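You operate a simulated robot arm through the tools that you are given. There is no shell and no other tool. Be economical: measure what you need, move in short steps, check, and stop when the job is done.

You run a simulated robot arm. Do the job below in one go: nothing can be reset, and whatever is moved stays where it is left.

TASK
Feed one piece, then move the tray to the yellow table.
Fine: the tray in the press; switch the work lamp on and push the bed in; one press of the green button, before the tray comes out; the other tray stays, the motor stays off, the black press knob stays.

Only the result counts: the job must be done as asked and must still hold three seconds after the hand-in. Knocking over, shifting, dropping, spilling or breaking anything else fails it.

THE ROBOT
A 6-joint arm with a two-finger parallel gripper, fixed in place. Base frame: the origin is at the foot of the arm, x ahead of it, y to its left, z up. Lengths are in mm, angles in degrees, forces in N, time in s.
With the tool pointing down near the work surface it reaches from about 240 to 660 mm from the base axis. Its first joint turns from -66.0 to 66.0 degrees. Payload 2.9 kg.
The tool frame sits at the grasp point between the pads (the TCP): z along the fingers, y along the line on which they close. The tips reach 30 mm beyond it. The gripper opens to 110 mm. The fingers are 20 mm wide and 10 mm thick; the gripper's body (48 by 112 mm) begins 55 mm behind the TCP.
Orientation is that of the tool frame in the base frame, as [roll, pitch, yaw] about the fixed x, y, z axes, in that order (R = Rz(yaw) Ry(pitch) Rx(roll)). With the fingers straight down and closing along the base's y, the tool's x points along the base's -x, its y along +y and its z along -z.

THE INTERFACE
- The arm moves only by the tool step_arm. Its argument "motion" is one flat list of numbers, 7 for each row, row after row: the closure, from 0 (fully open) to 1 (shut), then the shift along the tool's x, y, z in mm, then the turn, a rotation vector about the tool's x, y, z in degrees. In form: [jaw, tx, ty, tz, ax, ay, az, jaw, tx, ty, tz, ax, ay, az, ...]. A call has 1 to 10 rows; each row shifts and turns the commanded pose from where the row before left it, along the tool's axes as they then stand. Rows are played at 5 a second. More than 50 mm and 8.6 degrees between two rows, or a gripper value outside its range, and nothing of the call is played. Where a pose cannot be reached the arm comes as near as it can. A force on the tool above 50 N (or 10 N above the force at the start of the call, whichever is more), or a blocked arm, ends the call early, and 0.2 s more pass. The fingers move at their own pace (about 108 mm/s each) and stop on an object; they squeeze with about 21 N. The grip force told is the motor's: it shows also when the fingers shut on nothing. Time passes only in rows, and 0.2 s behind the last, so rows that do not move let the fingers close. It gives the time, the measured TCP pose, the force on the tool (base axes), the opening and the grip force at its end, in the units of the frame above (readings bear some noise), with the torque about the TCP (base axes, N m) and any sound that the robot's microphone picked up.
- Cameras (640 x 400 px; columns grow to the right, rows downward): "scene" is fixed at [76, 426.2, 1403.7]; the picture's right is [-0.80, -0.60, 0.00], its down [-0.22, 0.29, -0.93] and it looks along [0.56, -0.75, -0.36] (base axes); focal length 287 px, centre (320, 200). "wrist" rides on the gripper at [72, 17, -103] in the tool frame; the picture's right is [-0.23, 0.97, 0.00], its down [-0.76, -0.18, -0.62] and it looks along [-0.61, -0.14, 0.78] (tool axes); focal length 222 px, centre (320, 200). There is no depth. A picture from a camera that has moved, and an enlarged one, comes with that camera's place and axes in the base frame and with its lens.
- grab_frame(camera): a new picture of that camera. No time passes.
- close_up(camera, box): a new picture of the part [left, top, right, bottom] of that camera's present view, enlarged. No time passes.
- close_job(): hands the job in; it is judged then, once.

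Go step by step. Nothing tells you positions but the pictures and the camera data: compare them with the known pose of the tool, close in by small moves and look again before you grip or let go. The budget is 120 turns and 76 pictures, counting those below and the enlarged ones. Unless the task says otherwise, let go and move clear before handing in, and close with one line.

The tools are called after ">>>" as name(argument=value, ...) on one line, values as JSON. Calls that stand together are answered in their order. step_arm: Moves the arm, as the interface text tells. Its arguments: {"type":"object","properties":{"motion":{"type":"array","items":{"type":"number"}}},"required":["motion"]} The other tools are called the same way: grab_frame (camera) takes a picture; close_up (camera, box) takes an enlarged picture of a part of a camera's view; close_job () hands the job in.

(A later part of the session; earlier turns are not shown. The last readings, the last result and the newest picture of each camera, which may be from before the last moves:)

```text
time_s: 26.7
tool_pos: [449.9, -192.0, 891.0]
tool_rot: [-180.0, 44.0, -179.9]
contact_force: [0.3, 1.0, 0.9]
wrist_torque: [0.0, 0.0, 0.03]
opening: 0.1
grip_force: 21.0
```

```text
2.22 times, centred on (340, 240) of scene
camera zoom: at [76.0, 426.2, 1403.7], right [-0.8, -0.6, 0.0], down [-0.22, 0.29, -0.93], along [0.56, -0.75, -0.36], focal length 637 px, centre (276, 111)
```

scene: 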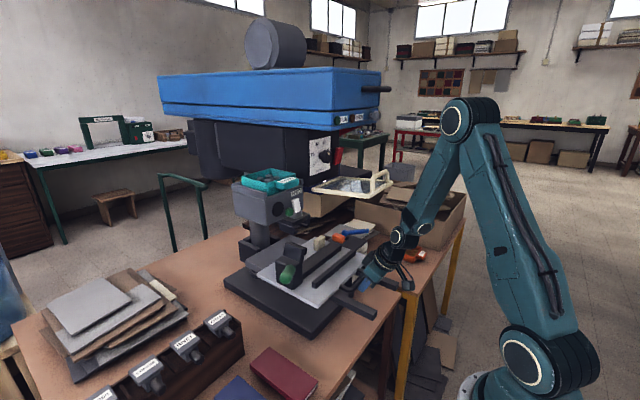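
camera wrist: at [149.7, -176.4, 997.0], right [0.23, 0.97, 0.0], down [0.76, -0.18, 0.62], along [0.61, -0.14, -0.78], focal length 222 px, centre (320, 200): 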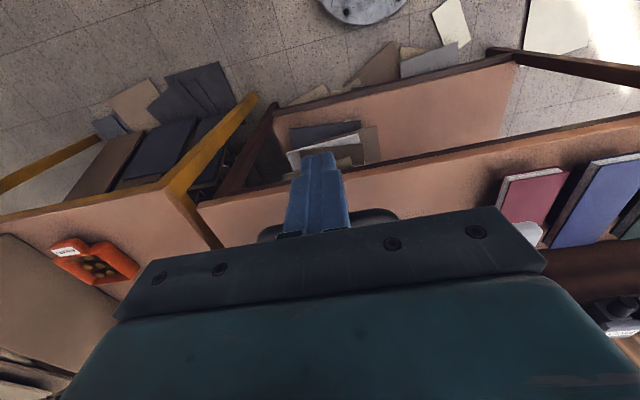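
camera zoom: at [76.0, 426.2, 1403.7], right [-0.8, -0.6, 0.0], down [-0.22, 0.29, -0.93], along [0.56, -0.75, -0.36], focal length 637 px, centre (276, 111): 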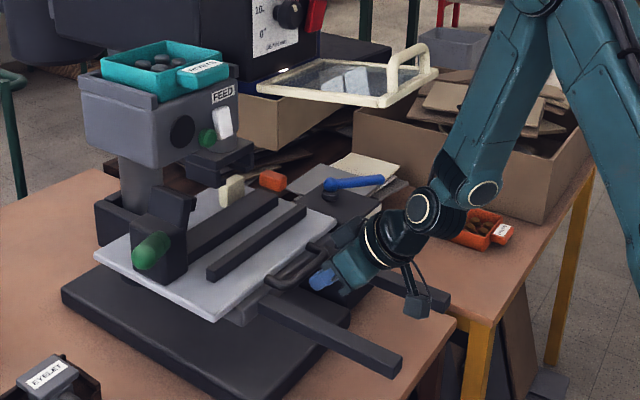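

The bed moved further still. Continuing in small pushes, watching for the stop.

>>> step_arm(motion=[1, -5.8, 0, 5.6, 0, 0, 0, 1, -5.8, 0, 5.6, 0, 0, 0, 1, -5.8, 0, 5.6, 0, 0, 0])

>>> close_up(camera="scene", box=[220, 170, 420, 310])

>>> grab_frame(camera="wrist")

```text
time_s: 27.6
tool_pos: [462.6, -190.9, 880.7]
tool_rot: [179.4, 42.0, 179.4]
contact_force: [-0.6, -0.2, -1.3]
wrist_torque: [-0.01, 0.03, -0.02]
opening: 0.0
grip_force: 20.6
stopped in row 3: the force on the tool passed its limit at 52 N (the readings are from after the stop); the commanded pose is now the measured one
```

```text
2.86 times, centred on (320, 240) of scene
camera zoom: at [76.0, 426.2, 1403.7], right [-0.8, -0.6, 0.0], down [-0.22, 0.29, -0.93], along [0.56, -0.75, -0.36], focal length 819 px, centre (320, 86)
```

zoom: 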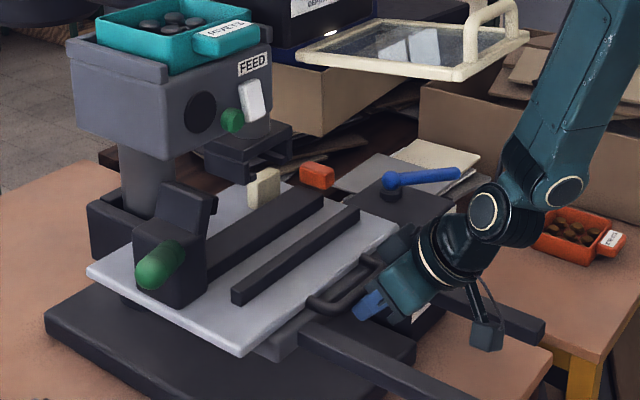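

```text
29 pictures are left
camera wrist: at [339.6, -175.2, 909.2], right [0.17, 0.97, 0.16], down [0.15, -0.19, 0.97], along [0.97, -0.14, -0.18], focal length 222 px, centre (320, 200)
```

wrist: 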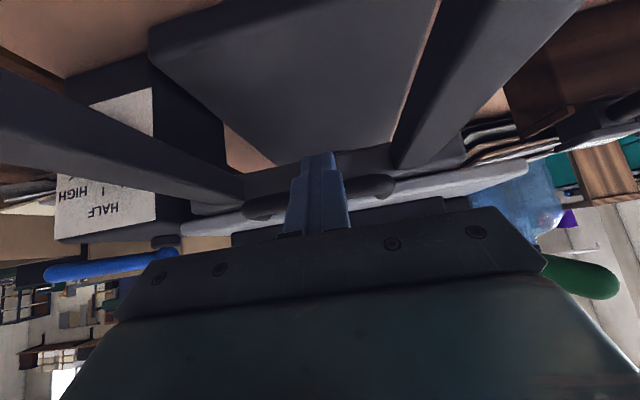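

Contact: either the bed stop or my low fingertip on the fixed table under the bed. I'll back off, raise so only the bail is touched, and push again.

>>> step_arm(motion=[1, 11, 0, -10, 0, 0, 0, 1, -12.7, 0, -14, 0, 0, 0, 1, -4.5, 0, 4, 0, 0, 0, 1, -4.5, 0, 4, 0, 0, 0, 1, -4.5, 0, 4, 0, 0, 0, 1, -4.5, 0, 4, 0, 0, 0, 1, -4.5, 0, 4, 0, 0, 0])

>>> close_up(camera="scene", box=[220, 170, 420, 310])

```text
time_s: 28.7
tool_pos: [455.5, -191.7, 899.9]
tool_rot: [179.3, 41.5, 179.4]
contact_force: [-20.1, 3.0, 18.6]
wrist_torque: [-0.15, -0.18, 0.19]
opening: 0.0
grip_force: 20.6
stopped in row 5: the force on the tool passed its limit at 64 N (the readings are from after the stop); the commanded pose is now the measured one
```

```text
2.86 times, centred on (320, 240) of scene
camera zoom: at [75.2, 426.4, 1403.7], right [-0.8, -0.6, 0.0], down [-0.22, 0.29, -0.93], along [0.56, -0.75, -0.36], focal length 819 px, centre (320, 86)
```

zoom: 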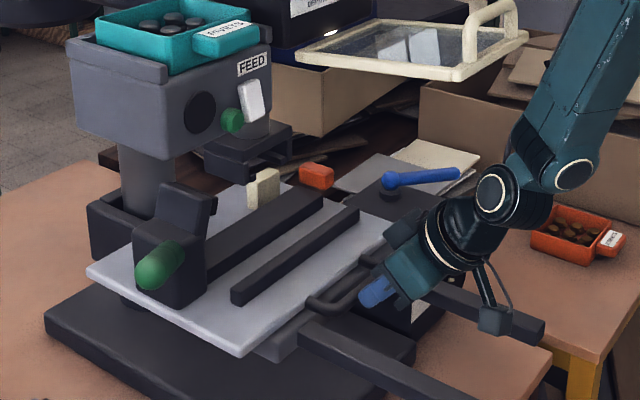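

The bed is firmly at its end stop (no movement at 64 N). Backing off, then moving left and up toward the feeder.

>>> step_arm(motion=[1, 29.7, 0, -26.8, 0, 0, 0, 1, -26.8, 0, -29.7, 0, 0, 0, 1, 0, 45, 0, 0, 0, 0, 1, 0, 45, 0, 0, 0, 0, 1, 0, 45, 0, 0, 0, 0, 1, 0, 45, 0, 0, 0, 0])

>>> step_arm(motion=[1, -29, 0, -32, 0, 0, 0, 1, -29, 0, -32, 0, 0, 0, 1, -29, 0, -32, 0, 0, 0, 1, -29, 0, -32, 0, 0, 0, 1, 0, 0, 0, 0, -8, 0, 1, 0, 0, 0, 0, -8, 0, 1, 0, 0, 0, 0, -8, 0, 1, 0, 0, 0, 0, -6, 0])

>>> grab_frame(camera="wrist")

```text
time_s: 30.1
tool_pos: [417.3, -13.0, 941.4]
tool_rot: [179.4, 41.5, 179.5]
contact_force: [0.6, -0.6, 0.3]
wrist_torque: [0.05, 0.0, -0.01]
opening: 0.3
grip_force: 21.1
```

```text
time_s: 31.9
tool_pos: [421.0, -13.3, 1113.5]
tool_rot: [178.4, 71.4, 178.2]
contact_force: [0.1, -0.4, -0.2]
wrist_torque: [0.01, 0.0, 0.0]
opening: 0.1
grip_force: 20.9
```

```text
27 pictures are left
camera wrist: at [299.4, 3.1, 1078.0], right [0.08, 0.97, 0.22], down [-0.35, -0.18, 0.92], along [0.93, -0.15, 0.33], focal length 222 px, centre (320, 200)
```

wrist: 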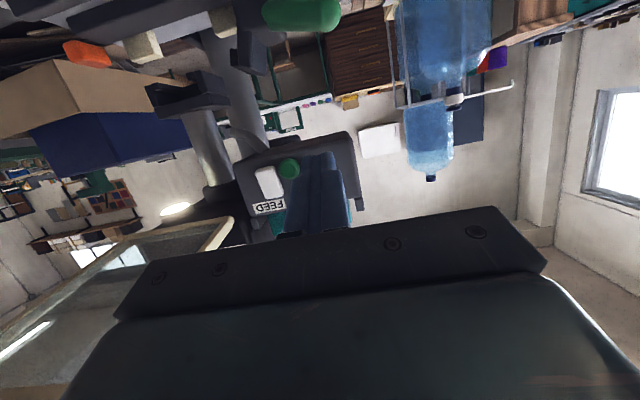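

Green button at ≈[527,-55,1120]. Positioning in front of it.

>>> step_arm(motion=[1, -19.3, -20.5, 0, 0, 0, 0, 1, -19.3, -20.5, 0, 0, 0, 0, 1, 0, 0, 20, 0, 0, 0, 1, 0, 0, 13.4, 0, 0, 0])

>>> close_up(camera="wrist", box=[200, 60, 440, 210])

>>> close_up(camera="scene", box=[225, 150, 345, 230])

```text
time_s: 32.9
tool_pos: [463.7, -54.5, 1139.6]
tool_rot: [178.5, 71.5, 178.5]
contact_force: [-0.7, -0.4, 0.8]
wrist_torque: [-0.02, 0.0, 0.0]
opening: 0.0
grip_force: 20.9
```

```text
2.67 times, centred on (320, 135) of wrist
camera zoom: at [343.4, -38.8, 1104.4], right [0.08, 0.97, 0.22], down [-0.35, -0.18, 0.92], along [0.93, -0.15, 0.33], focal length 592 px, centre (320, 373)
```

zoom: 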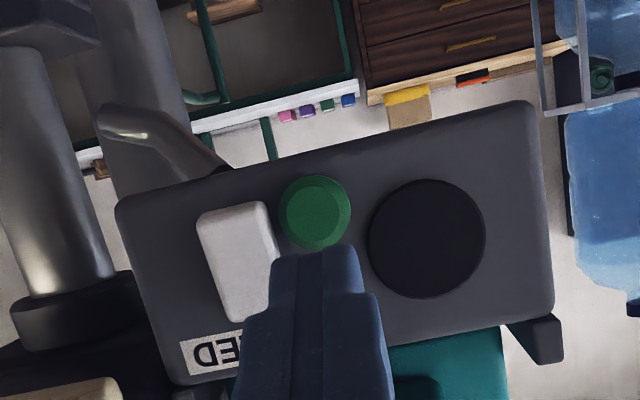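

```text
5.00 times, centred on (285, 190) of scene
camera zoom: at [76.0, 426.2, 1403.7], right [-0.8, -0.6, 0.0], down [-0.22, 0.29, -0.93], along [0.56, -0.75, -0.36], focal length 1434 px, centre (495, 250)
```

zoom: 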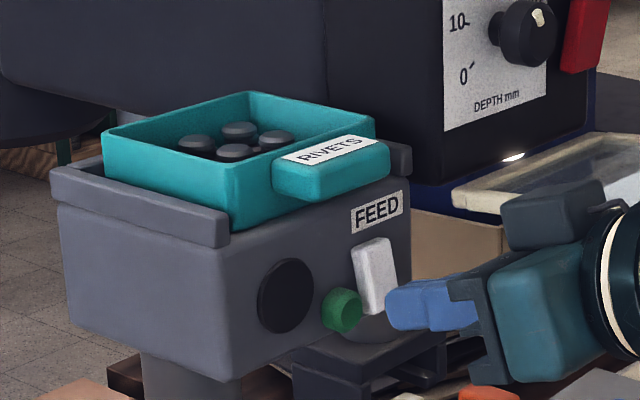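

Aligned. Advancing with small steps to make a single press.

>>> step_arm(motion=[1, 0, 2, 12, 0, 0, 0, 1, 0, 0, 8, 0, 0, 0, 1, 0, 0, 4, 0, 0, 0])

>>> step_arm(motion=[1, 0, 0, 3, 0, 0, 0, 1, 0, 0, 3, 0, 0, 0])

```text
time_s: 33.7
tool_pos: [487.1, -53.0, 1132.1]
tool_rot: [178.4, 71.6, 178.4]
contact_force: [0.4, 0.3, 0.8]
wrist_torque: [-0.01, -0.01, 0.0]
opening: 0.1
grip_force: 20.9
```

```text
time_s: 34.3
tool_pos: [493.6, -52.0, 1131.2]
tool_rot: [178.5, 71.6, 178.3]
contact_force: [-0.5, 0.4, 0.0]
wrist_torque: [-0.01, 0.0, 0.03]
opening: 0.2
grip_force: 20.7
```

>>> step_arm(motion=[1, 0, 0, 3, 0, 0, 0, 1, 0, 0, 3, 0, 0, 0])

>>> close_up(camera="scene", box=[255, 180, 315, 220])

```text
time_s: 34.9
tool_pos: [497.9, -51.8, 1127.6]
tool_rot: [178.5, 71.5, 178.5]
contact_force: [-1.8, 0.6, 1.7]
wrist_torque: [-0.01, -0.06, -0.01]
opening: 0.0
grip_force: 20.9
```

```text
10.00 times, centred on (285, 200) of scene
camera zoom: at [75.9, 426.2, 1403.7], right [-0.8, -0.6, 0.0], down [-0.22, 0.29, -0.93], along [0.56, -0.75, -0.36], focal length 2867 px, centre (670, 200)
```

zoom: 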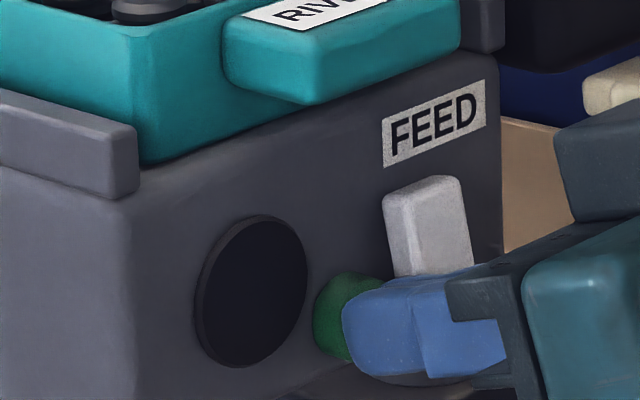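

Contact started on the button. Pressing a few mm further.

>>> step_arm(motion=[1, 0, 0, 2.5, 0, 0, 0, 1, 0, 0, 2, 0, 0, 0])

```text
time_s: 35.5
tool_pos: [501.3, -52.6, 1127.3]
tool_rot: [178.4, 71.6, 178.4]
contact_force: [-8.1, 1.3, 5.2]
wrist_torque: [0.0, -0.15, 0.02]
opening: 0.2
grip_force: 21.1
heard: click
```

Click heard: one press made. Backing straight off and checking.

>>> step_arm(motion=[1, 0, 0, -20, 0, 0, 0, 1, 0, 0, -30, 0, 0, 0, 1, 0, 0, 0, 0, 0, 0])

>>> close_up(camera="scene", box=[220, 150, 420, 310])

```text
time_s: 36.3
tool_pos: [456.2, -52.0, 1143.2]
tool_rot: [178.5, 71.4, 178.4]
contact_force: [0.6, -0.8, -0.2]
wrist_torque: [0.01, 0.0, 0.04]
opening: 0.0
grip_force: 20.9
```

```text
2.50 times, centred on (320, 230) of scene
camera zoom: at [76.0, 426.2, 1403.7], right [-0.8, -0.6, 0.0], down [-0.22, 0.29, -0.93], along [0.56, -0.75, -0.36], focal length 717 px, centre (320, 125)
```

zoom: 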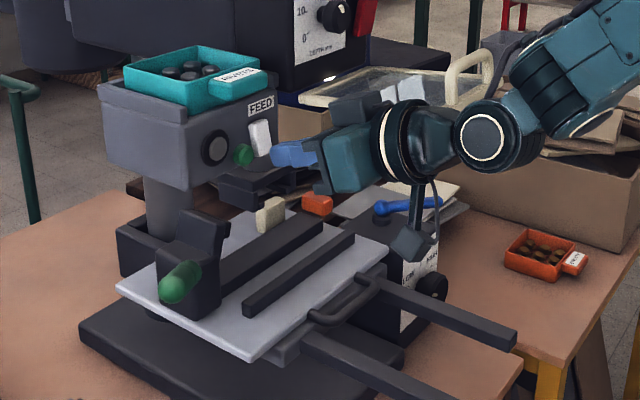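

The press registered (the feeder's disc moved). Next I plan a top grasp: fingers closing along x, one in front of the handle and one inside the tray's front wall, leaning toward +y to clear the blue head. First, return to vertical in free space.

>>> step_arm(motion=[1, 0, 20, -30, 0, 0, 0, 1, 0, 20, -30, 0, 0, 0, 1, 0, 20, -20, 0, 8, 0, 1, 0, 20, 0, 0, 8, 0, 1, 0, 10, 0, 0, 8, 0, 1, 20, 0, 0, 0, 8, 0, 1, 20, 0, 0, 0, 8, 0, 1, 0, 0, 0, 0, 8, 0, 1, 0, 0, 0, 0, 8, 0, 1, 0, 0, 0, 0, 8, 0])

>>> step_arm(motion=[1, 0, 0, 0, 0, 7.5, 0, 1, -10, 0, -45, 0, 0, 0, 1, -10, 0, -45, 0, 0, 0, 1, -10, 0, -45, 0, 0, 0])

>>> close_up(camera="scene", box=[225, 140, 345, 220])

```text
time_s: 38.5
tool_pos: [350.3, 37.7, 1140.2]
tool_rot: [179.4, 7.4, 179.7]
contact_force: [-0.4, -0.7, -0.6]
wrist_torque: [0.01, 0.01, -0.04]
opening: 0.0
grip_force: 21.1
```

```text
time_s: 39.5
tool_pos: [380.9, 35.3, 1276.2]
tool_rot: [179.5, -0.1, 179.9]
contact_force: [-1.2, 0.0, -0.6]
wrist_torque: [0.01, 0.0, 0.01]
opening: 0.1
grip_force: 20.8
```

```text
5.00 times, centred on (285, 180) of scene
camera zoom: at [76.0, 426.2, 1403.7], right [-0.8, -0.6, 0.0], down [-0.22, 0.29, -0.93], along [0.56, -0.75, -0.36], focal length 1434 px, centre (495, 300)
```

zoom: 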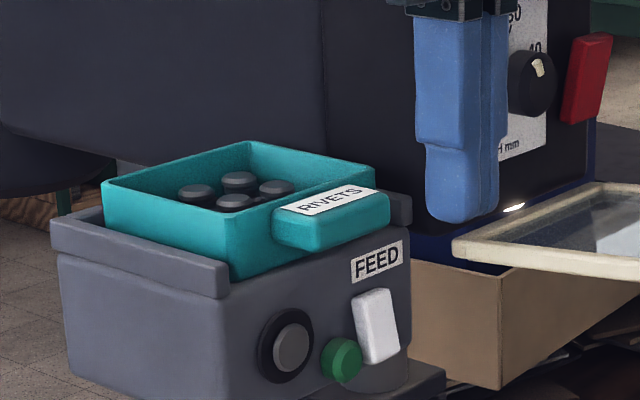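

A rivet now shows in the feeder's window, so one piece is fed. Rotating the tool 90° so it closes along x, jaw half-open.

>>> step_arm(motion=[0.4, 0, 10, 0, 0, 0, 8.2, 0.4, 0, 0, -10, 0, 0, 8.2, 0.4, 0, 0, 0, 0, 0, 8.2, 0.4, 0, 0, 0, 0, 0, 8.2, 0.4, 0, 0, 0, 0, 0, 8.2, 0.4, 0, 0, 0, 0, 0, 8.2, 0.4, 0, 0, 0, 0, 0, 8.2, 0.4, 0, 0, 0, 0, 0, 8.2, 0.4, 0, 0, 0, 0, 0, 8.2, 0.4, 0, 0, 0, 0, 0, 8.2])

>>> step_arm(motion=[0.4, 0, 0, 0, 0, 0, 8.0, 0.4, 0, 0, 0, 0, -7.5, 0, 0.4, 0, 0, 0, 0, -7.5, 0])

```text
time_s: 41.7
tool_pos: [379.8, 46.7, 1285.9]
tool_rot: [180.0, -0.4, 97.8]
contact_force: [-0.4, 0.3, -0.1]
wrist_torque: [0.0, 0.0, 0.0]
opening: 65.9
grip_force: 0.1
```

```text
time_s: 42.5
tool_pos: [379.2, 46.7, 1285.9]
tool_rot: [-179.4, 11.6, 89.7]
contact_force: [0.0, -0.3, -0.6]
wrist_torque: [-0.01, -0.03, 0.0]
opening: 65.8
grip_force: 0.0
out of reach, approached as far as the arm can: row 2
```

Orientation is right (leaning ~12°). Moving +x level with the handle, then toward the tray from +y.

>>> step_arm(motion=[0.4, 0, 39, 0, 0, 0, 0, 0.4, 0, 39, 0, 0, 0, 0, 0.4, 0, 39, 0, 0, 0, 0, 0.4, 0, 38, 0, 0, 0, 0, 0.4, -20, 0, 10, 0, 0, 0, 0.4, -20, 0, 10, 0, 0, 0])

>>> grab_frame(camera="wrist")

>>> close_up(camera="scene", box=[220, 60, 400, 220])

```text
time_s: 43.9
tool_pos: [520.9, -0.7, 1257.5]
tool_rot: [-179.4, 11.4, 89.9]
contact_force: [-0.6, -0.3, -0.2]
wrist_torque: [0.02, 0.05, 0.03]
opening: 65.9
grip_force: 0.0
out of reach, approached as far as the arm can: row 4
```

```text
21 pictures are left
camera wrist: at [538.7, 89.4, 1344.2], right [0.97, -0.23, 0.04], down [-0.17, -0.62, 0.76], along [-0.15, -0.75, -0.65], focal length 222 px, centre (320, 200)
```

wrist: 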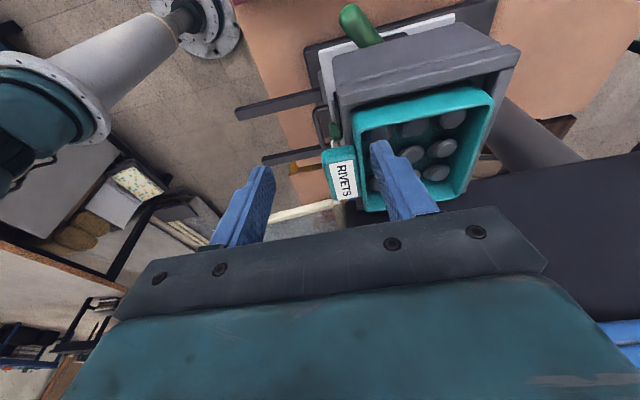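

```text
2.50 times, centred on (310, 140) of scene
camera zoom: at [76.0, 426.2, 1403.7], right [-0.8, -0.6, 0.0], down [-0.22, 0.29, -0.93], along [0.56, -0.75, -0.36], focal length 717 px, centre (345, 350)
```

zoom: 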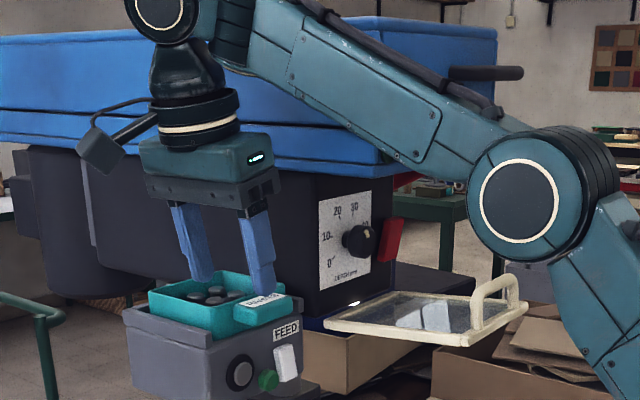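

Several rivets lie inside, some close to the front wall. Zooming to see where a finger can go in.

>>> close_up(camera="wrist", box=[310, 60, 510, 220])

```text
2.50 times, centred on (410, 140) of wrist
camera zoom: at [538.7, 89.4, 1344.2], right [0.97, -0.23, 0.04], down [-0.17, -0.62, 0.76], along [-0.15, -0.75, -0.65], focal length 555 px, centre (95, 350)
```

zoom: 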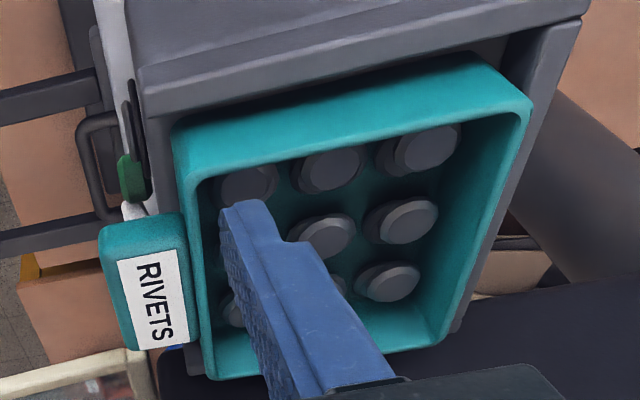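

The rivets are a 3×3 set, ~7 mm from the front wall, with tops at z≈1187, so the inner finger must stay shallow (tips ≈1191) while clamping handle+front wall (≈30 mm). Moving above that spot.

>>> step_arm(motion=[0.5, -20, 0, 12.5, 0, 0, 0, 0.5, -20, 0, 12.5, 0, 0, 0, 0.5, 0, 14, 0, 0, 0, 0])

>>> close_up(camera="wrist", box=[200, 60, 480, 240])

>>> close_up(camera="scene", box=[220, 100, 340, 200])

```text
time_s: 44.7
tool_pos: [532.5, -44.4, 1240.7]
tool_rot: [-179.4, 11.3, 89.9]
contact_force: [-0.2, -0.3, 0.8]
wrist_torque: [0.0, -0.01, 0.0]
opening: 54.9
grip_force: 0.0
```

```text
2.22 times, centred on (340, 150) of wrist
camera zoom: at [550.8, 45.4, 1327.1], right [0.97, -0.23, 0.04], down [-0.17, -0.62, 0.76], along [-0.15, -0.75, -0.65], focal length 494 px, centre (276, 311)
```

zoom: 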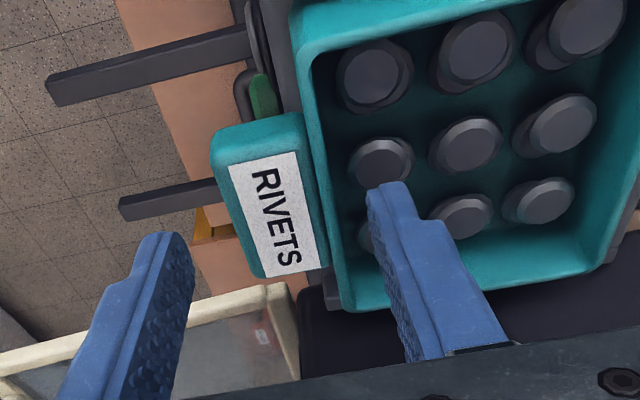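

```text
4.00 times, centred on (280, 150) of scene
camera zoom: at [76.0, 426.2, 1403.7], right [-0.8, -0.6, 0.0], down [-0.22, 0.29, -0.93], along [0.56, -0.75, -0.36], focal length 1147 px, centre (480, 400)
```

zoom: 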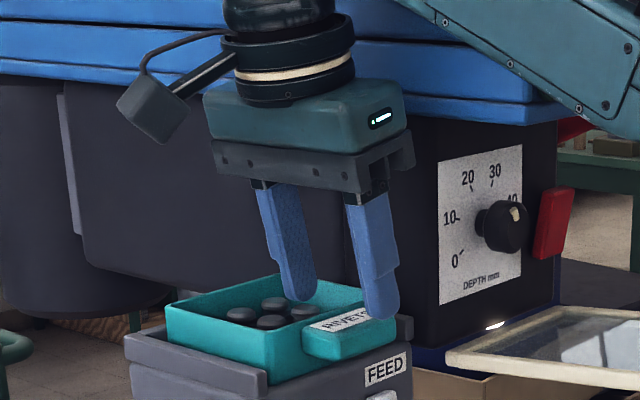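

Finger pads straddle the handle and front wall properly. Lowering ~20 mm (tips just above the rivets) with a 4 mm centring shift.

>>> step_arm(motion=[0.5, 1.9, 4, 9.3, 0, 0, 0, 0.5, 1.5, 0, 7.4, 0, 0, 0, 0.5, 0.7, 0, 3.5, 0, 0, 0])

>>> close_up(camera="scene", box=[240, 140, 330, 200])

```text
time_s: 45.5
tool_pos: [537.8, -45.1, 1220.0]
tool_rot: [-179.4, 11.4, 89.9]
contact_force: [0.2, 0.1, 0.5]
wrist_torque: [0.0, 0.01, 0.03]
opening: 54.9
grip_force: 0.0
```

```text
6.67 times, centred on (285, 170) of scene
camera zoom: at [76.0, 426.2, 1403.7], right [-0.8, -0.6, 0.0], down [-0.22, 0.29, -0.93], along [0.56, -0.75, -0.36], focal length 1911 px, centre (553, 400)
```

zoom: 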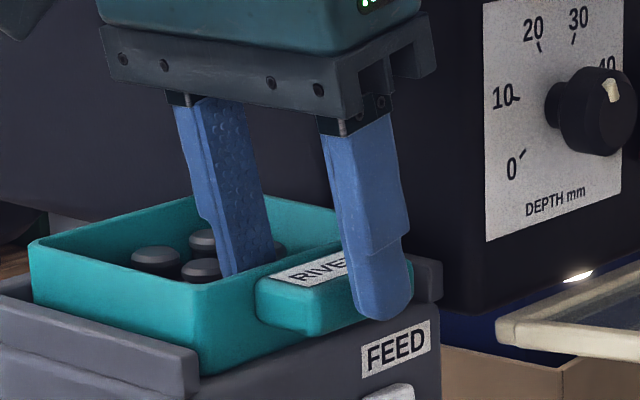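

Good placement. Lower 2 mm more and close.

>>> step_arm(motion=[0.5, 0.4, 0, 2, 0, 0, 0, 0.7, 0, 0, 0, 0, 0, 0, 1, 0, 0, 0, 0, 0, 0, 1, 0, 0, 0, 0, 0, 0, 1, 0, 0, 0, 0, 0, 0])

>>> close_up(camera="scene", box=[240, 140, 330, 200])

```text
time_s: 46.7
tool_pos: [537.8, -44.3, 1217.7]
tool_rot: [-179.4, 11.5, 89.9]
contact_force: [0.1, 0.3, 1.5]
wrist_torque: [0.0, -0.14, 0.03]
opening: 33.8
grip_force: 20.5
```

```text
6.67 times, centred on (285, 170) of scene
camera zoom: at [76.0, 426.2, 1403.7], right [-0.8, -0.6, 0.0], down [-0.22, 0.29, -0.93], along [0.56, -0.75, -0.36], focal length 1911 px, centre (553, 400)
```

zoom: 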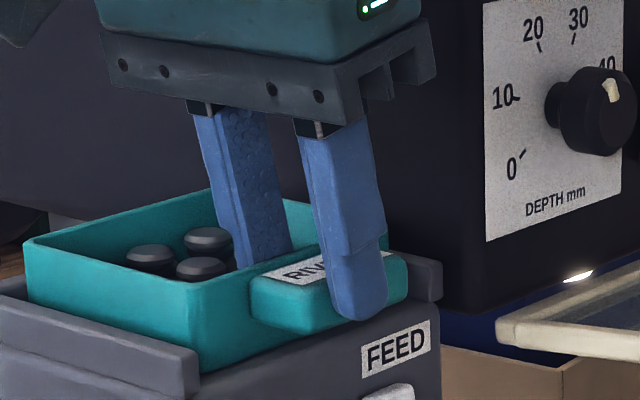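

Gripped at 33.8 mm. Lifting slowly and checking for sag.

>>> step_arm(motion=[1, -1, 0, -4.9, 0, 0, 0, 1, -1, 0, -4.9, 0, 0, 0, 1, -1, 0, -4.9, 0, 0, 0, 1, -2, 0, -9.8, 0, 0, 0])

>>> close_up(camera="scene", box=[225, 125, 345, 205])

```text
time_s: 47.7
tool_pos: [536.4, -44.1, 1244.1]
tool_rot: [-179.4, 11.4, 90.0]
contact_force: [-0.4, 0.1, -0.9]
wrist_torque: [-0.02, 0.01, 0.01]
opening: 0.0
grip_force: 20.6
```

```text
5.00 times, centred on (285, 165) of scene
camera zoom: at [76.0, 426.2, 1403.7], right [-0.8, -0.6, 0.0], down [-0.22, 0.29, -0.93], along [0.56, -0.75, -0.36], focal length 1434 px, centre (495, 375)
```

zoom: 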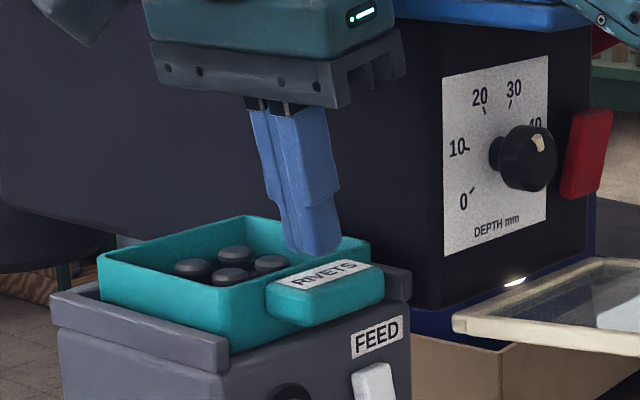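

The tray slipped out of the shallow grip and still sits in place, level. A better hold is across the tray's two side walls (≈98 mm wide, exposed ~18 mm above the cradle) at its centre of mass, with the tool tilted ~60° coming from the front. First, backing out the way I came.

>>> step_arm(motion=[1, 20, 0, -13, 0, 0, 0, 1, 20, 0, -13, 0, 0, 0, 1, 20, 0, -10, 0, 0, 0, 1, 20, 0, -10, 0, 0, 0, 1, 0, -40, 0, 0, 0, 0, 1, 0, -40, 0, 0, 0, 0, 1, 0, -40, 0, 0, 0, 0, 1, 0, -40, 0, 0, 0, 0, 1, 0, 0, 0, 0, 8, 0, 1, 0, 0, 0, 0, 3.5, -7])

>>> step_arm(motion=[0, 0, 0, 0, 0, 0, -8.3, 0, 0, 0, 0, 0, 0, -8.3, 0, 0, 0, 0, 0, 0, -8.3, 0, 0, 0, 0, 0, 0, -8.3, 0, 0, 0, 0, 0, 0, -8.3, 0, 0, 0, 0, 0, 0, -8.3, 0, 0, 0, 0, 0, 0, -8.3, 0, 0, 0, 0, 0, 0, -8.3, 0, 0, 0, 0, 0, 0, -8.3, 0, 0, 0, 0, 0, 0, -8.3])

```text
time_s: 49.9
tool_pos: [369.4, 41.8, 1264.6]
tool_rot: [-179.2, 0.7, 95.3]
contact_force: [-0.6, -1.2, 0.6]
wrist_torque: [0.0, -0.01, -0.01]
opening: 0.0
grip_force: 21.2
out of reach, approached as far as the arm can: row 3, 4
```

```text
time_s: 52.1
tool_pos: [367.8, 41.3, 1264.2]
tool_rot: [179.9, -0.8, -180.0]
contact_force: [0.6, 0.1, 0.0]
wrist_torque: [-0.03, 0.0, -0.03]
opening: 110.0
grip_force: 0.1
```

>>> step_arm(motion=[0, 0, 0, 0, 0, -8, 0, 0, 0, 0, 0, 0, -8, 0, 0, 0, 0, 0, 0, -8, 0, 0, 0, 0, 0, 0, -8, 0, 0, 0, 0, 0, 0, -8, 0, 0, 0, 0, 0, 0, -8, 0, 0, 0, 0, 0, 0, -8, 0, 0, 0, 0, 0, 0, -4, 0])

>>> step_arm(motion=[0, -12, -31, 36, 0, 0, 0, 0, -12, -31, 36, 0, 0, 0, 0, -11, -31, 36, 0, 0, 0])

>>> grab_frame(camera="wrist")

```text
time_s: 53.9
tool_pos: [368.3, 42.3, 1264.0]
tool_rot: [179.9, 59.3, 179.7]
contact_force: [-0.1, -0.1, -0.4]
wrist_torque: [0.04, 0.01, -0.01]
opening: 109.7
grip_force: 0.0
```

```text
time_s: 54.7
tool_pos: [479.7, -51.9, 1238.2]
tool_rot: [179.8, 59.2, 179.7]
contact_force: [0.4, 0.3, 0.4]
wrist_torque: [0.01, -0.02, 0.02]
opening: 109.9
grip_force: 0.1
```

```text
13 pictures are left
camera wrist: at [352.8, -35.7, 1229.5], right [0.12, 0.97, 0.2], down [-0.15, -0.18, 0.97], along [0.98, -0.14, 0.12], focal length 222 px, centre (320, 200)
```

wrist: 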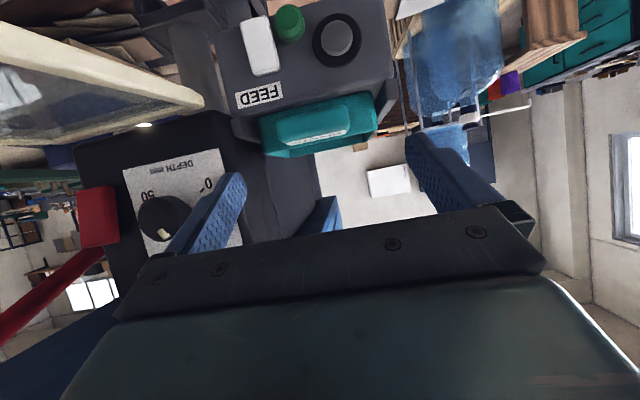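

From this view the tray spans y −103…−5 (98 mm, centre −54), rim z≈1204, so the 110 mm opening fits with ~6 mm either side. Advancing so the pads straddle the side walls at mid-length.

>>> step_arm(motion=[0, -5.3, -2, 19, 0, 0, 0, 0, -5.3, 0, 19, 0, 0, 0, 0, -5.3, 0, 19, 0, 0, 0, 0, -5.3, 0, 19, 0, 0, 0, 0, -2, 0, 10, 0, 0, 0])

>>> close_up(camera="scene", box=[225, 120, 375, 220])

```text
time_s: 55.9
tool_pos: [563.4, -54.4, 1214.1]
tool_rot: [179.8, 59.2, 179.6]
contact_force: [-0.6, 0.1, 0.0]
wrist_torque: [0.0, 0.01, 0.03]
opening: 110.3
grip_force: 0.1
```

```text
4.00 times, centred on (300, 170) of scene
camera zoom: at [76.0, 426.2, 1403.7], right [-0.8, -0.6, 0.0], down [-0.22, 0.29, -0.93], along [0.56, -0.75, -0.36], focal length 1147 px, centre (400, 320)
```

zoom: 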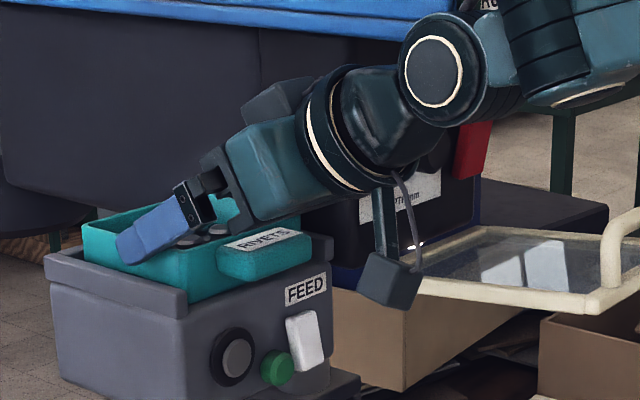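

The near finger lies against the outside of the side wall, just above the cradle. A bit further in, then close.

>>> step_arm(motion=[0, -3.2, 0, 7.4, 0, 0, 0, 0, 0, 0, 0, 0, 0, 0, 1, 0, 0, 0, 0, 0, 0, 1, 0, 0, 0, 0, 0, 0, 1, 0, 0, 0, 0, 0, 0])

```text
time_s: 57.1
tool_pos: [571.7, -53.2, 1213.3]
tool_rot: [179.9, 59.2, 179.7]
contact_force: [0.9, 0.5, 1.4]
wrist_torque: [-0.04, 0.0, 0.0]
opening: 104.8
grip_force: 20.9
```

Gripped at 104.8 mm. Lifting gently.

>>> step_arm(motion=[1, -4.3, 0, -2.6, 0, 0, 0, 1, -4.3, 0, -2.6, 0, 0, 0, 1, -4.3, 0, -2.6, 0, 0, 0])

>>> close_up(camera="scene", box=[225, 120, 375, 220])

```text
time_s: 57.9
tool_pos: [572.1, -54.2, 1228.0]
tool_rot: [179.9, 59.1, 179.8]
contact_force: [0.5, 0.2, -2.3]
wrist_torque: [0.0, 0.01, 0.0]
opening: 104.7
grip_force: 21.1
```

```text
4.00 times, centred on (300, 170) of scene
camera zoom: at [76.0, 426.2, 1403.7], right [-0.8, -0.6, 0.0], down [-0.22, 0.29, -0.93], along [0.56, -0.75, -0.36], focal length 1147 px, centre (400, 320)
```

zoom: 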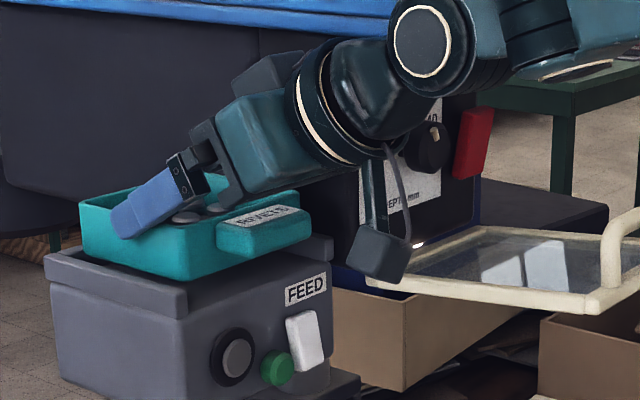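

The tray is held (≈2.4 N) and level. A little more lift, then straight back out over the open front.

>>> step_arm(motion=[1, -4.3, 0, -2.6, 0, 0, 0, 1, -4.3, 0, -2.6, 0, 0, 0, 1, 7, 0, -12, 0, 0, 0, 1, 9, 0, -15.5, 0, 0, 0, 1, 10.2, 0, -17.2, 0, 0, 0, 1, 10.2, 0, -17.2, 0, 0, 0, 1, 10.2, 0, -17.2, 0, 0, 0, 1, 10.2, 0, -17.2, 0, 0, 0, 1, 10.2, 0, -17.2, 0, 0, 0, 1, 10.2, 0, -17.2, 0, 0, 0])

```text
time_s: 60.1
tool_pos: [418.2, -53.8, 1239.6]
tool_rot: [-180.0, 59.3, 179.7]
contact_force: [-0.6, -0.2, -1.7]
wrist_torque: [0.01, -0.02, -0.01]
opening: 104.5
grip_force: 21.4
```

Clear of the feeder. I'll lower straight down in the free space in front of the bed, so I can swing under the guard.

>>> step_arm(motion=[1, 12, 3, 7, 0, 0, 0, 1, 18.9, 3, 11.3, 0, 0, 0, 1, 18.9, 3, 11.3, 0, 0, 0, 1, 18.9, 3, 11.3, 0, 0, 0, 1, 18.9, 3, 11.3, 0, 0, 0, 1, 18.9, 0, 11.3, 0, 0, 0, 1, 18.9, 0, 11.3, 0, 0, 0, 1, 18.9, 0, 11.3, 0, 0, 0, 1, 18.9, 0, 11.3, 0, 0, 0, 1, 12, 0, 7, 0, 0, 0])

>>> grab_frame(camera="scene")

```text
time_s: 62.3
tool_pos: [421.5, -39.0, 1034.3]
tool_rot: [180.0, 59.3, 179.7]
contact_force: [0.9, -0.3, -1.9]
wrist_torque: [0.01, 0.04, -0.02]
opening: 104.5
grip_force: 20.6
```

```text
10 pictures are left
```

scene: 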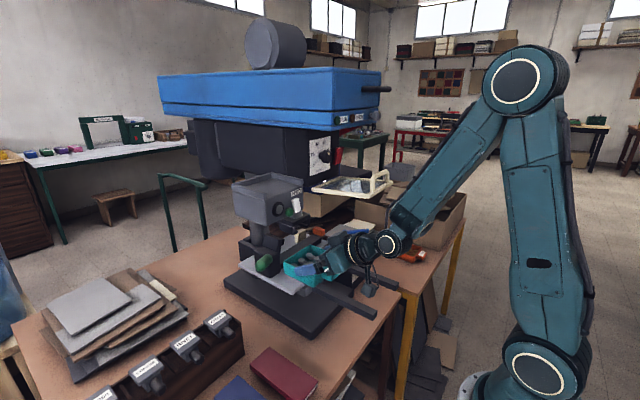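

Tray still level. Swinging about the base toward the yellow table, under the guard.

>>> step_arm(motion=[1, 1, -15, -1.6, 1.72, 0, 1.02, 1, 1.9, -29.3, -3.2, 3.44, 0, 2.05, 1, 1.9, -29.3, -3.2, 3.44, 0, 2.05, 1, 1.9, -29.3, -3.2, 3.44, 0, 2.05, 1, 1.9, -29.3, -3.2, 3.44, 0, 2.05, 1, 1.9, -29.3, -3.2, 3.44, 0, 2.05, 1, 1.9, -29.3, -3.2, 3.44, 0, 2.05, 1, 1.9, -29.3, -3.2, 3.44, 0, 2.05, 1, 1.9, -29.3, -3.2, 3.44, 0, 2.05, 1, 1.9, -29.3, -3.2, 3.44, 0, 2.05])

>>> step_arm(motion=[1, 1.9, -29.3, -3.2, 3.44, 0, 2.05, 1, 1.9, -29.3, -3.2, 3.44, 0, 2.05, 1, 1, -15, -1.6, 1.72, 0, 1.02])

>>> grab_frame(camera="wrist")

```text
time_s: 64.5
tool_pos: [305.0, -291.1, 1034.2]
tool_rot: [179.8, 59.1, 141.6]
contact_force: [0.1, -0.3, -2.5]
wrist_torque: [0.02, 0.04, -0.01]
opening: 104.4
grip_force: 20.9
```

```text
time_s: 65.3
tool_pos: [249.2, -339.4, 1035.1]
tool_rot: [179.9, 59.2, 131.7]
contact_force: [0.0, -1.0, -2.5]
wrist_torque: [0.03, 0.02, -0.02]
opening: 104.8
grip_force: 21.0
```

```text
9 pictures are left
camera wrist: at [179.2, -234.7, 1026.0], right [0.8, 0.56, 0.2], down [-0.23, -0.01, 0.97], along [0.55, -0.83, 0.12], focal length 222 px, centre (320, 200)
```

wrist: 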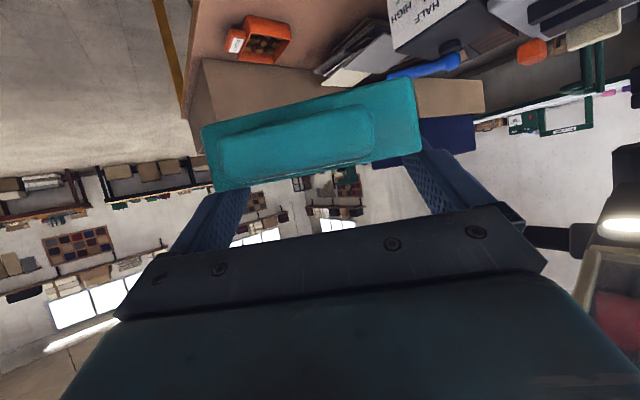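

Heading −48°, TCP r≈421. I'll extend outward over the free area of the yellow table between the bench gap and the orange tray.

>>> step_arm(motion=[1, -8, -2.9, 13, 0, 0, 0, 1, -14.7, -2.9, 24.7, 0, 0, 0, 1, -14.7, -2.9, 24.7, 0, 0, 0, 1, -14.7, -2.9, 24.7, 0, 0, 0, 1, -14.7, -2.9, 24.7, 0, 0, 0, 1, -14.7, -2.9, 24.7, 0, 0, 0, 1, -14.7, -2.9, 24.7, 0, 0, 0, 1, -14.7, -2.9, 24.7, 0, 0, 0, 1, -14.7, -2.9, 24.7, 0, 0, 0, 1, -7, -1, 11.7, 0, 0, 0])

>>> step_arm(motion=[1, 12, 0, 7, 0, 0, 0, 1, 18.9, 0, 11.3, 0, 0, 0, 1, 18.9, 0, 11.3, 0, 0, 0, 1, 18.9, 0, 11.3, 0, 0, 0, 1, 18.9, 0, 11.3, 0, 0, 0, 1, 18.9, 0, 11.3, 0, 0, 0, 1, 18.9, 0, 11.3, 0, 0, 0])

>>> close_up(camera="scene", box=[320, 190, 480, 300])

>>> grab_frame(camera="wrist")

```text
time_s: 67.5
tool_pos: [402.1, -548.5, 1035.7]
tool_rot: [179.8, 59.0, 131.7]
contact_force: [0.2, -1.1, -1.9]
wrist_torque: [0.02, 0.03, 0.03]
opening: 104.6
grip_force: 20.7
```

```text
time_s: 69.1
tool_pos: [402.3, -548.6, 888.6]
tool_rot: [179.9, 59.2, 131.7]
contact_force: [-0.5, -0.7, -1.2]
wrist_torque: [0.03, -0.01, -0.01]
opening: 104.9
grip_force: 20.7
```

```text
3.64 times, centred on (400, 245) of scene
camera zoom: at [76.0, 426.2, 1403.7], right [-0.8, -0.6, 0.0], down [-0.22, 0.29, -0.93], along [0.56, -0.75, -0.36], focal length 1042 px, centre (29, 36)
```

zoom: 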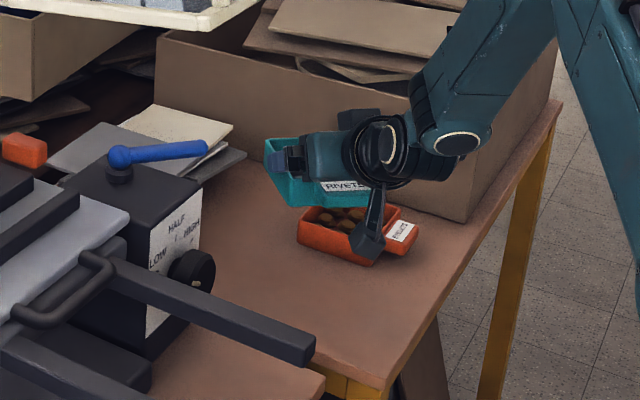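

```text
7 pictures are left
camera wrist: at [331.1, -445.0, 878.8], right [0.8, 0.56, 0.2], down [-0.23, -0.01, 0.97], along [0.55, -0.83, 0.12], focal length 222 px, centre (320, 200)
```

wrist: 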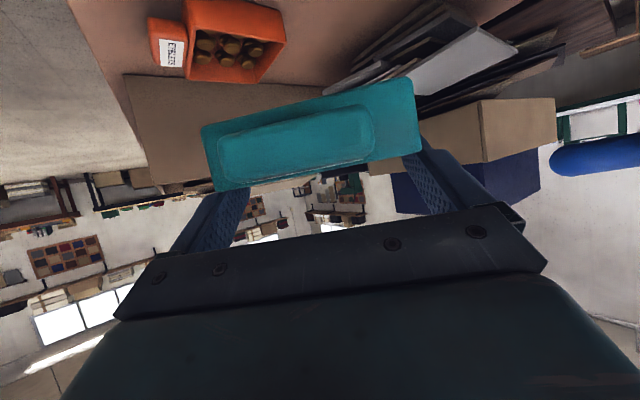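

Orange tray edge is at y≈−646, table z≈715. I'll shift ~10 mm away from it and lower to just above the table.

>>> step_arm(motion=[1, 3.8, 6.6, -6.4, 0, 0, 0, 1, 17.2, 0, 10.2, 0, 0, 0, 1, 17.2, 0, 10.2, 0, 0, 0, 1, 17.2, 0, 10.2, 0, 0, 0, 1, 17.2, 0, 10.2, 0, 0, 0, 1, 17.2, 0, 10.2, 0, 0, 0, 1, 8.6, 0, 5.1, 0, 0, 0])

>>> close_up(camera="scene", box=[350, 210, 470, 290])

```text
time_s: 70.7
tool_pos: [402.8, -537.9, 777.8]
tool_rot: [180.0, 59.1, 131.7]
contact_force: [0.1, 0.4, -1.9]
wrist_torque: [0.01, 0.03, -0.01]
opening: 104.5
grip_force: 20.3
```

```text
5.00 times, centred on (410, 250) of scene
camera zoom: at [76.0, 426.2, 1403.7], right [-0.8, -0.6, 0.0], down [-0.22, 0.29, -0.93], along [0.56, -0.75, -0.36], focal length 1434 px, centre (-130, -50)
```

zoom: 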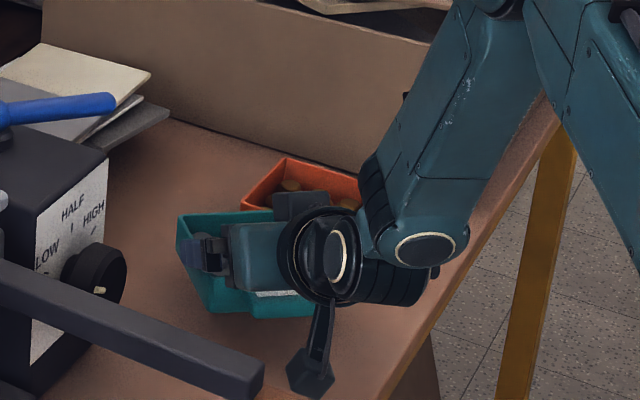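

Position is good, well on the yellow table. Lowering slowly to contact.

>>> step_arm(motion=[1, 3.4, 0, 2, 0, 0, 0, 1, 3.4, 0, 2, 0, 0, 0, 1, 2.6, 0, 1.5, 0, 0, 0])

>>> step_arm(motion=[1, 2.6, 0, 1.5, 0, 0, 0, 1, 1.7, 0, 1, 0, 0, 0])

```text
time_s: 71.5
tool_pos: [402.6, -538.6, 767.1]
tool_rot: [179.9, 59.1, 131.7]
contact_force: [-0.3, -0.9, -1.2]
wrist_torque: [0.04, 0.04, -0.01]
opening: 104.7
grip_force: 21.0
```

```text
time_s: 72.1
tool_pos: [401.5, -539.8, 761.9]
tool_rot: [179.9, 59.2, 131.6]
contact_force: [0.5, 0.4, -0.3]
wrist_torque: [0.0, 0.0, 0.0]
opening: 104.8
grip_force: 20.7
```

>>> step_arm(motion=[1, 0.9, 0, 0.5, 0, 0, 0, 1, 0, 0, 0, 0, 0, 0])

>>> close_up(camera="scene", box=[370, 235, 450, 290])

```text
time_s: 72.7
tool_pos: [401.8, -538.6, 762.0]
tool_rot: [179.9, 59.1, 131.7]
contact_force: [1.1, 0.4, -1.6]
wrist_torque: [-0.01, 0.02, 0.01]
opening: 104.5
grip_force: 21.2
```

```text
7.27 times, centred on (410, 262) of scene
camera zoom: at [76.0, 426.2, 1403.7], right [-0.8, -0.6, 0.0], down [-0.22, 0.29, -0.93], along [0.56, -0.75, -0.36], focal length 2085 px, centre (-334, -254)
```

zoom: 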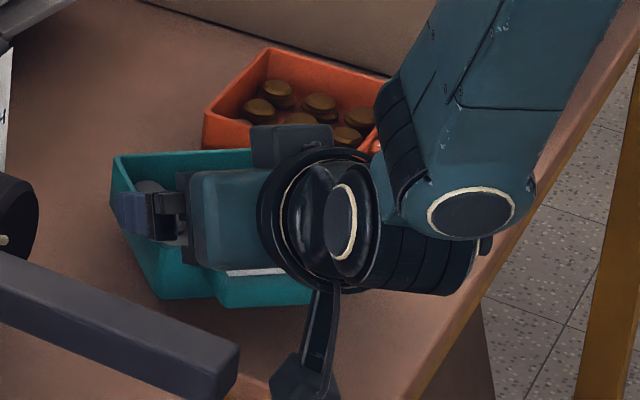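

Not in contact yet; continuing down in small steps.

>>> step_arm(motion=[1, 1.7, 0, 1, 0, 0, 0, 1, 1.7, 0, 1, 0, 0, 0, 1, 0, 0, 0, 0, 0, 0])

>>> step_arm(motion=[1, 1.7, 0, 1, 0, 0, 0, 1, 0, 0, 0, 0, 0, 0])

```text
time_s: 73.5
tool_pos: [401.9, -538.9, 757.1]
tool_rot: [179.8, 59.1, 131.7]
contact_force: [0.3, -0.6, -1.3]
wrist_torque: [0.02, 0.0, 0.01]
opening: 104.5
grip_force: 21.5
```

```text
time_s: 74.1
tool_pos: [402.5, -539.8, 754.8]
tool_rot: [179.9, 59.1, 131.7]
contact_force: [0.2, -0.2, -1.0]
wrist_torque: [0.03, -0.02, 0.03]
opening: 104.7
grip_force: 20.4
```

>>> step_arm(motion=[1, 1.7, 0, 1, 0, 0, 0, 1, 0, 0, 0, 0, 0, 0])

>>> step_arm(motion=[1, 1.7, 0, 1, 0, 0, 0, 1, 0, 0, 0, 0, 0, 0])

>>> step_arm(motion=[1, 1.7, 0, 1, 0, 0, 0, 1, 0, 0, 0, 0, 0, 0])

```text
time_s: 74.7
tool_pos: [402.2, -538.8, 753.3]
tool_rot: [179.8, 59.3, 131.7]
contact_force: [0.7, -0.3, -0.9]
wrist_torque: [0.01, -0.01, 0.01]
opening: 104.5
grip_force: 21.5
```

```text
time_s: 75.3
tool_pos: [401.8, -539.6, 752.8]
tool_rot: [179.9, 59.1, 131.6]
contact_force: [0.4, -0.6, -2.1]
wrist_torque: [0.03, 0.01, 0.01]
opening: 104.6
grip_force: 21.1
```

```text
time_s: 75.9
tool_pos: [400.8, -539.7, 750.2]
tool_rot: [180.0, 59.2, 131.8]
contact_force: [-0.8, 0.3, -1.9]
wrist_torque: [0.0, 0.02, 0.0]
opening: 104.9
grip_force: 21.7
```

>>> step_arm(motion=[1, 1.7, 0, 1, 0, 0, 0, 1, 0, 0, 0, 0, 0, 0])

>>> step_arm(motion=[1, 1.7, 0, 1, 0, 0, 0, 1, 0, 0, 0, 0, 0, 0])

>>> grab_frame(camera="wrist")

```text
time_s: 76.5
tool_pos: [402.4, -539.8, 748.1]
tool_rot: [179.8, 59.3, 131.6]
contact_force: [0.0, 0.9, -0.8]
wrist_torque: [0.03, 0.01, 0.0]
opening: 104.6
grip_force: 20.9
```

```text
time_s: 77.1
tool_pos: [401.5, -537.9, 745.3]
tool_rot: [179.9, 59.2, 131.7]
contact_force: [-1.1, -0.6, -1.4]
wrist_torque: [0.0, 0.02, 0.0]
opening: 104.5
grip_force: 20.9
```

```text
4 pictures are left
camera wrist: at [330.4, -434.4, 736.8], right [0.8, 0.56, 0.2], down [-0.23, -0.01, 0.97], along [0.55, -0.83, 0.12], focal length 222 px, centre (320, 200)
```

wrist: 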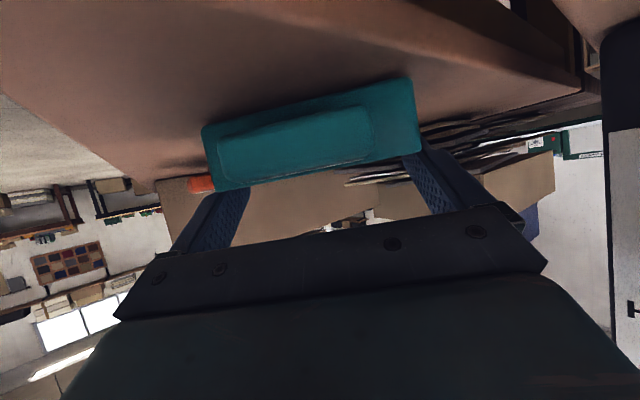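

Tray bottom is at about z 707 here, with the table just below. Continuing.

>>> step_arm(motion=[1, 1.7, 0, 1, 0, 0, 0, 1, 0, 0, 0, 0, 0, 0])

>>> step_arm(motion=[1, 1.7, 0, 1, 0, 0, 0, 1, 0, 0, 0, 0, 0, 0])

>>> step_arm(motion=[1, 1.7, 0, 1, 0, 0, 0, 1, 0, 0, 0, 0, 0, 0])

```text
time_s: 77.7
tool_pos: [401.8, -539.6, 743.4]
tool_rot: [179.9, 59.2, 131.7]
contact_force: [-0.5, -0.9, -1.0]
wrist_torque: [0.01, 0.0, 0.0]
opening: 104.8
grip_force: 21.4
```

```text
time_s: 78.3
tool_pos: [401.9, -538.3, 743.8]
tool_rot: [179.9, 59.4, 131.7]
contact_force: [-1.8, 1.8, 9.4]
wrist_torque: [0.36, 0.18, 0.01]
opening: 104.5
grip_force: 21.4
```

```text
time_s: 78.9
tool_pos: [402.5, -539.4, 742.2]
tool_rot: [-180.0, 59.6, 131.7]
contact_force: [0.4, -1.5, 15.4]
wrist_torque: [-0.17, -0.1, 0.01]
opening: 104.7
grip_force: 20.8
```

Firm contact of the tray with the table. Easing up 1 mm and opening.

>>> step_arm(motion=[1, -1.2, 0, -0.7, 0, 0, 0, 0.03, 0, 0, 0, 0, 0, 0, 0, 0, 0, 0, 0, 0, 0, 0, 0, 0, 0, 0, 0, 0])

>>> close_up(camera="scene", box=[350, 210, 470, 290])

```text
time_s: 79.9
tool_pos: [401.7, -537.9, 740.5]
tool_rot: [179.9, 59.1, 131.7]
contact_force: [-0.2, 1.0, 0.3]
wrist_torque: [0.01, 0.01, -0.01]
opening: 110.0
grip_force: 0.1
```

```text
5.00 times, centred on (410, 250) of scene
camera zoom: at [76.0, 426.2, 1403.7], right [-0.8, -0.6, 0.0], down [-0.22, 0.29, -0.93], along [0.56, -0.75, -0.36], focal length 1434 px, centre (-130, -50)
```

zoom: 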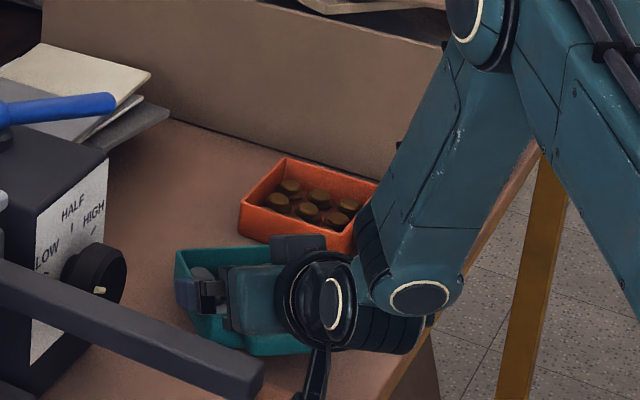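

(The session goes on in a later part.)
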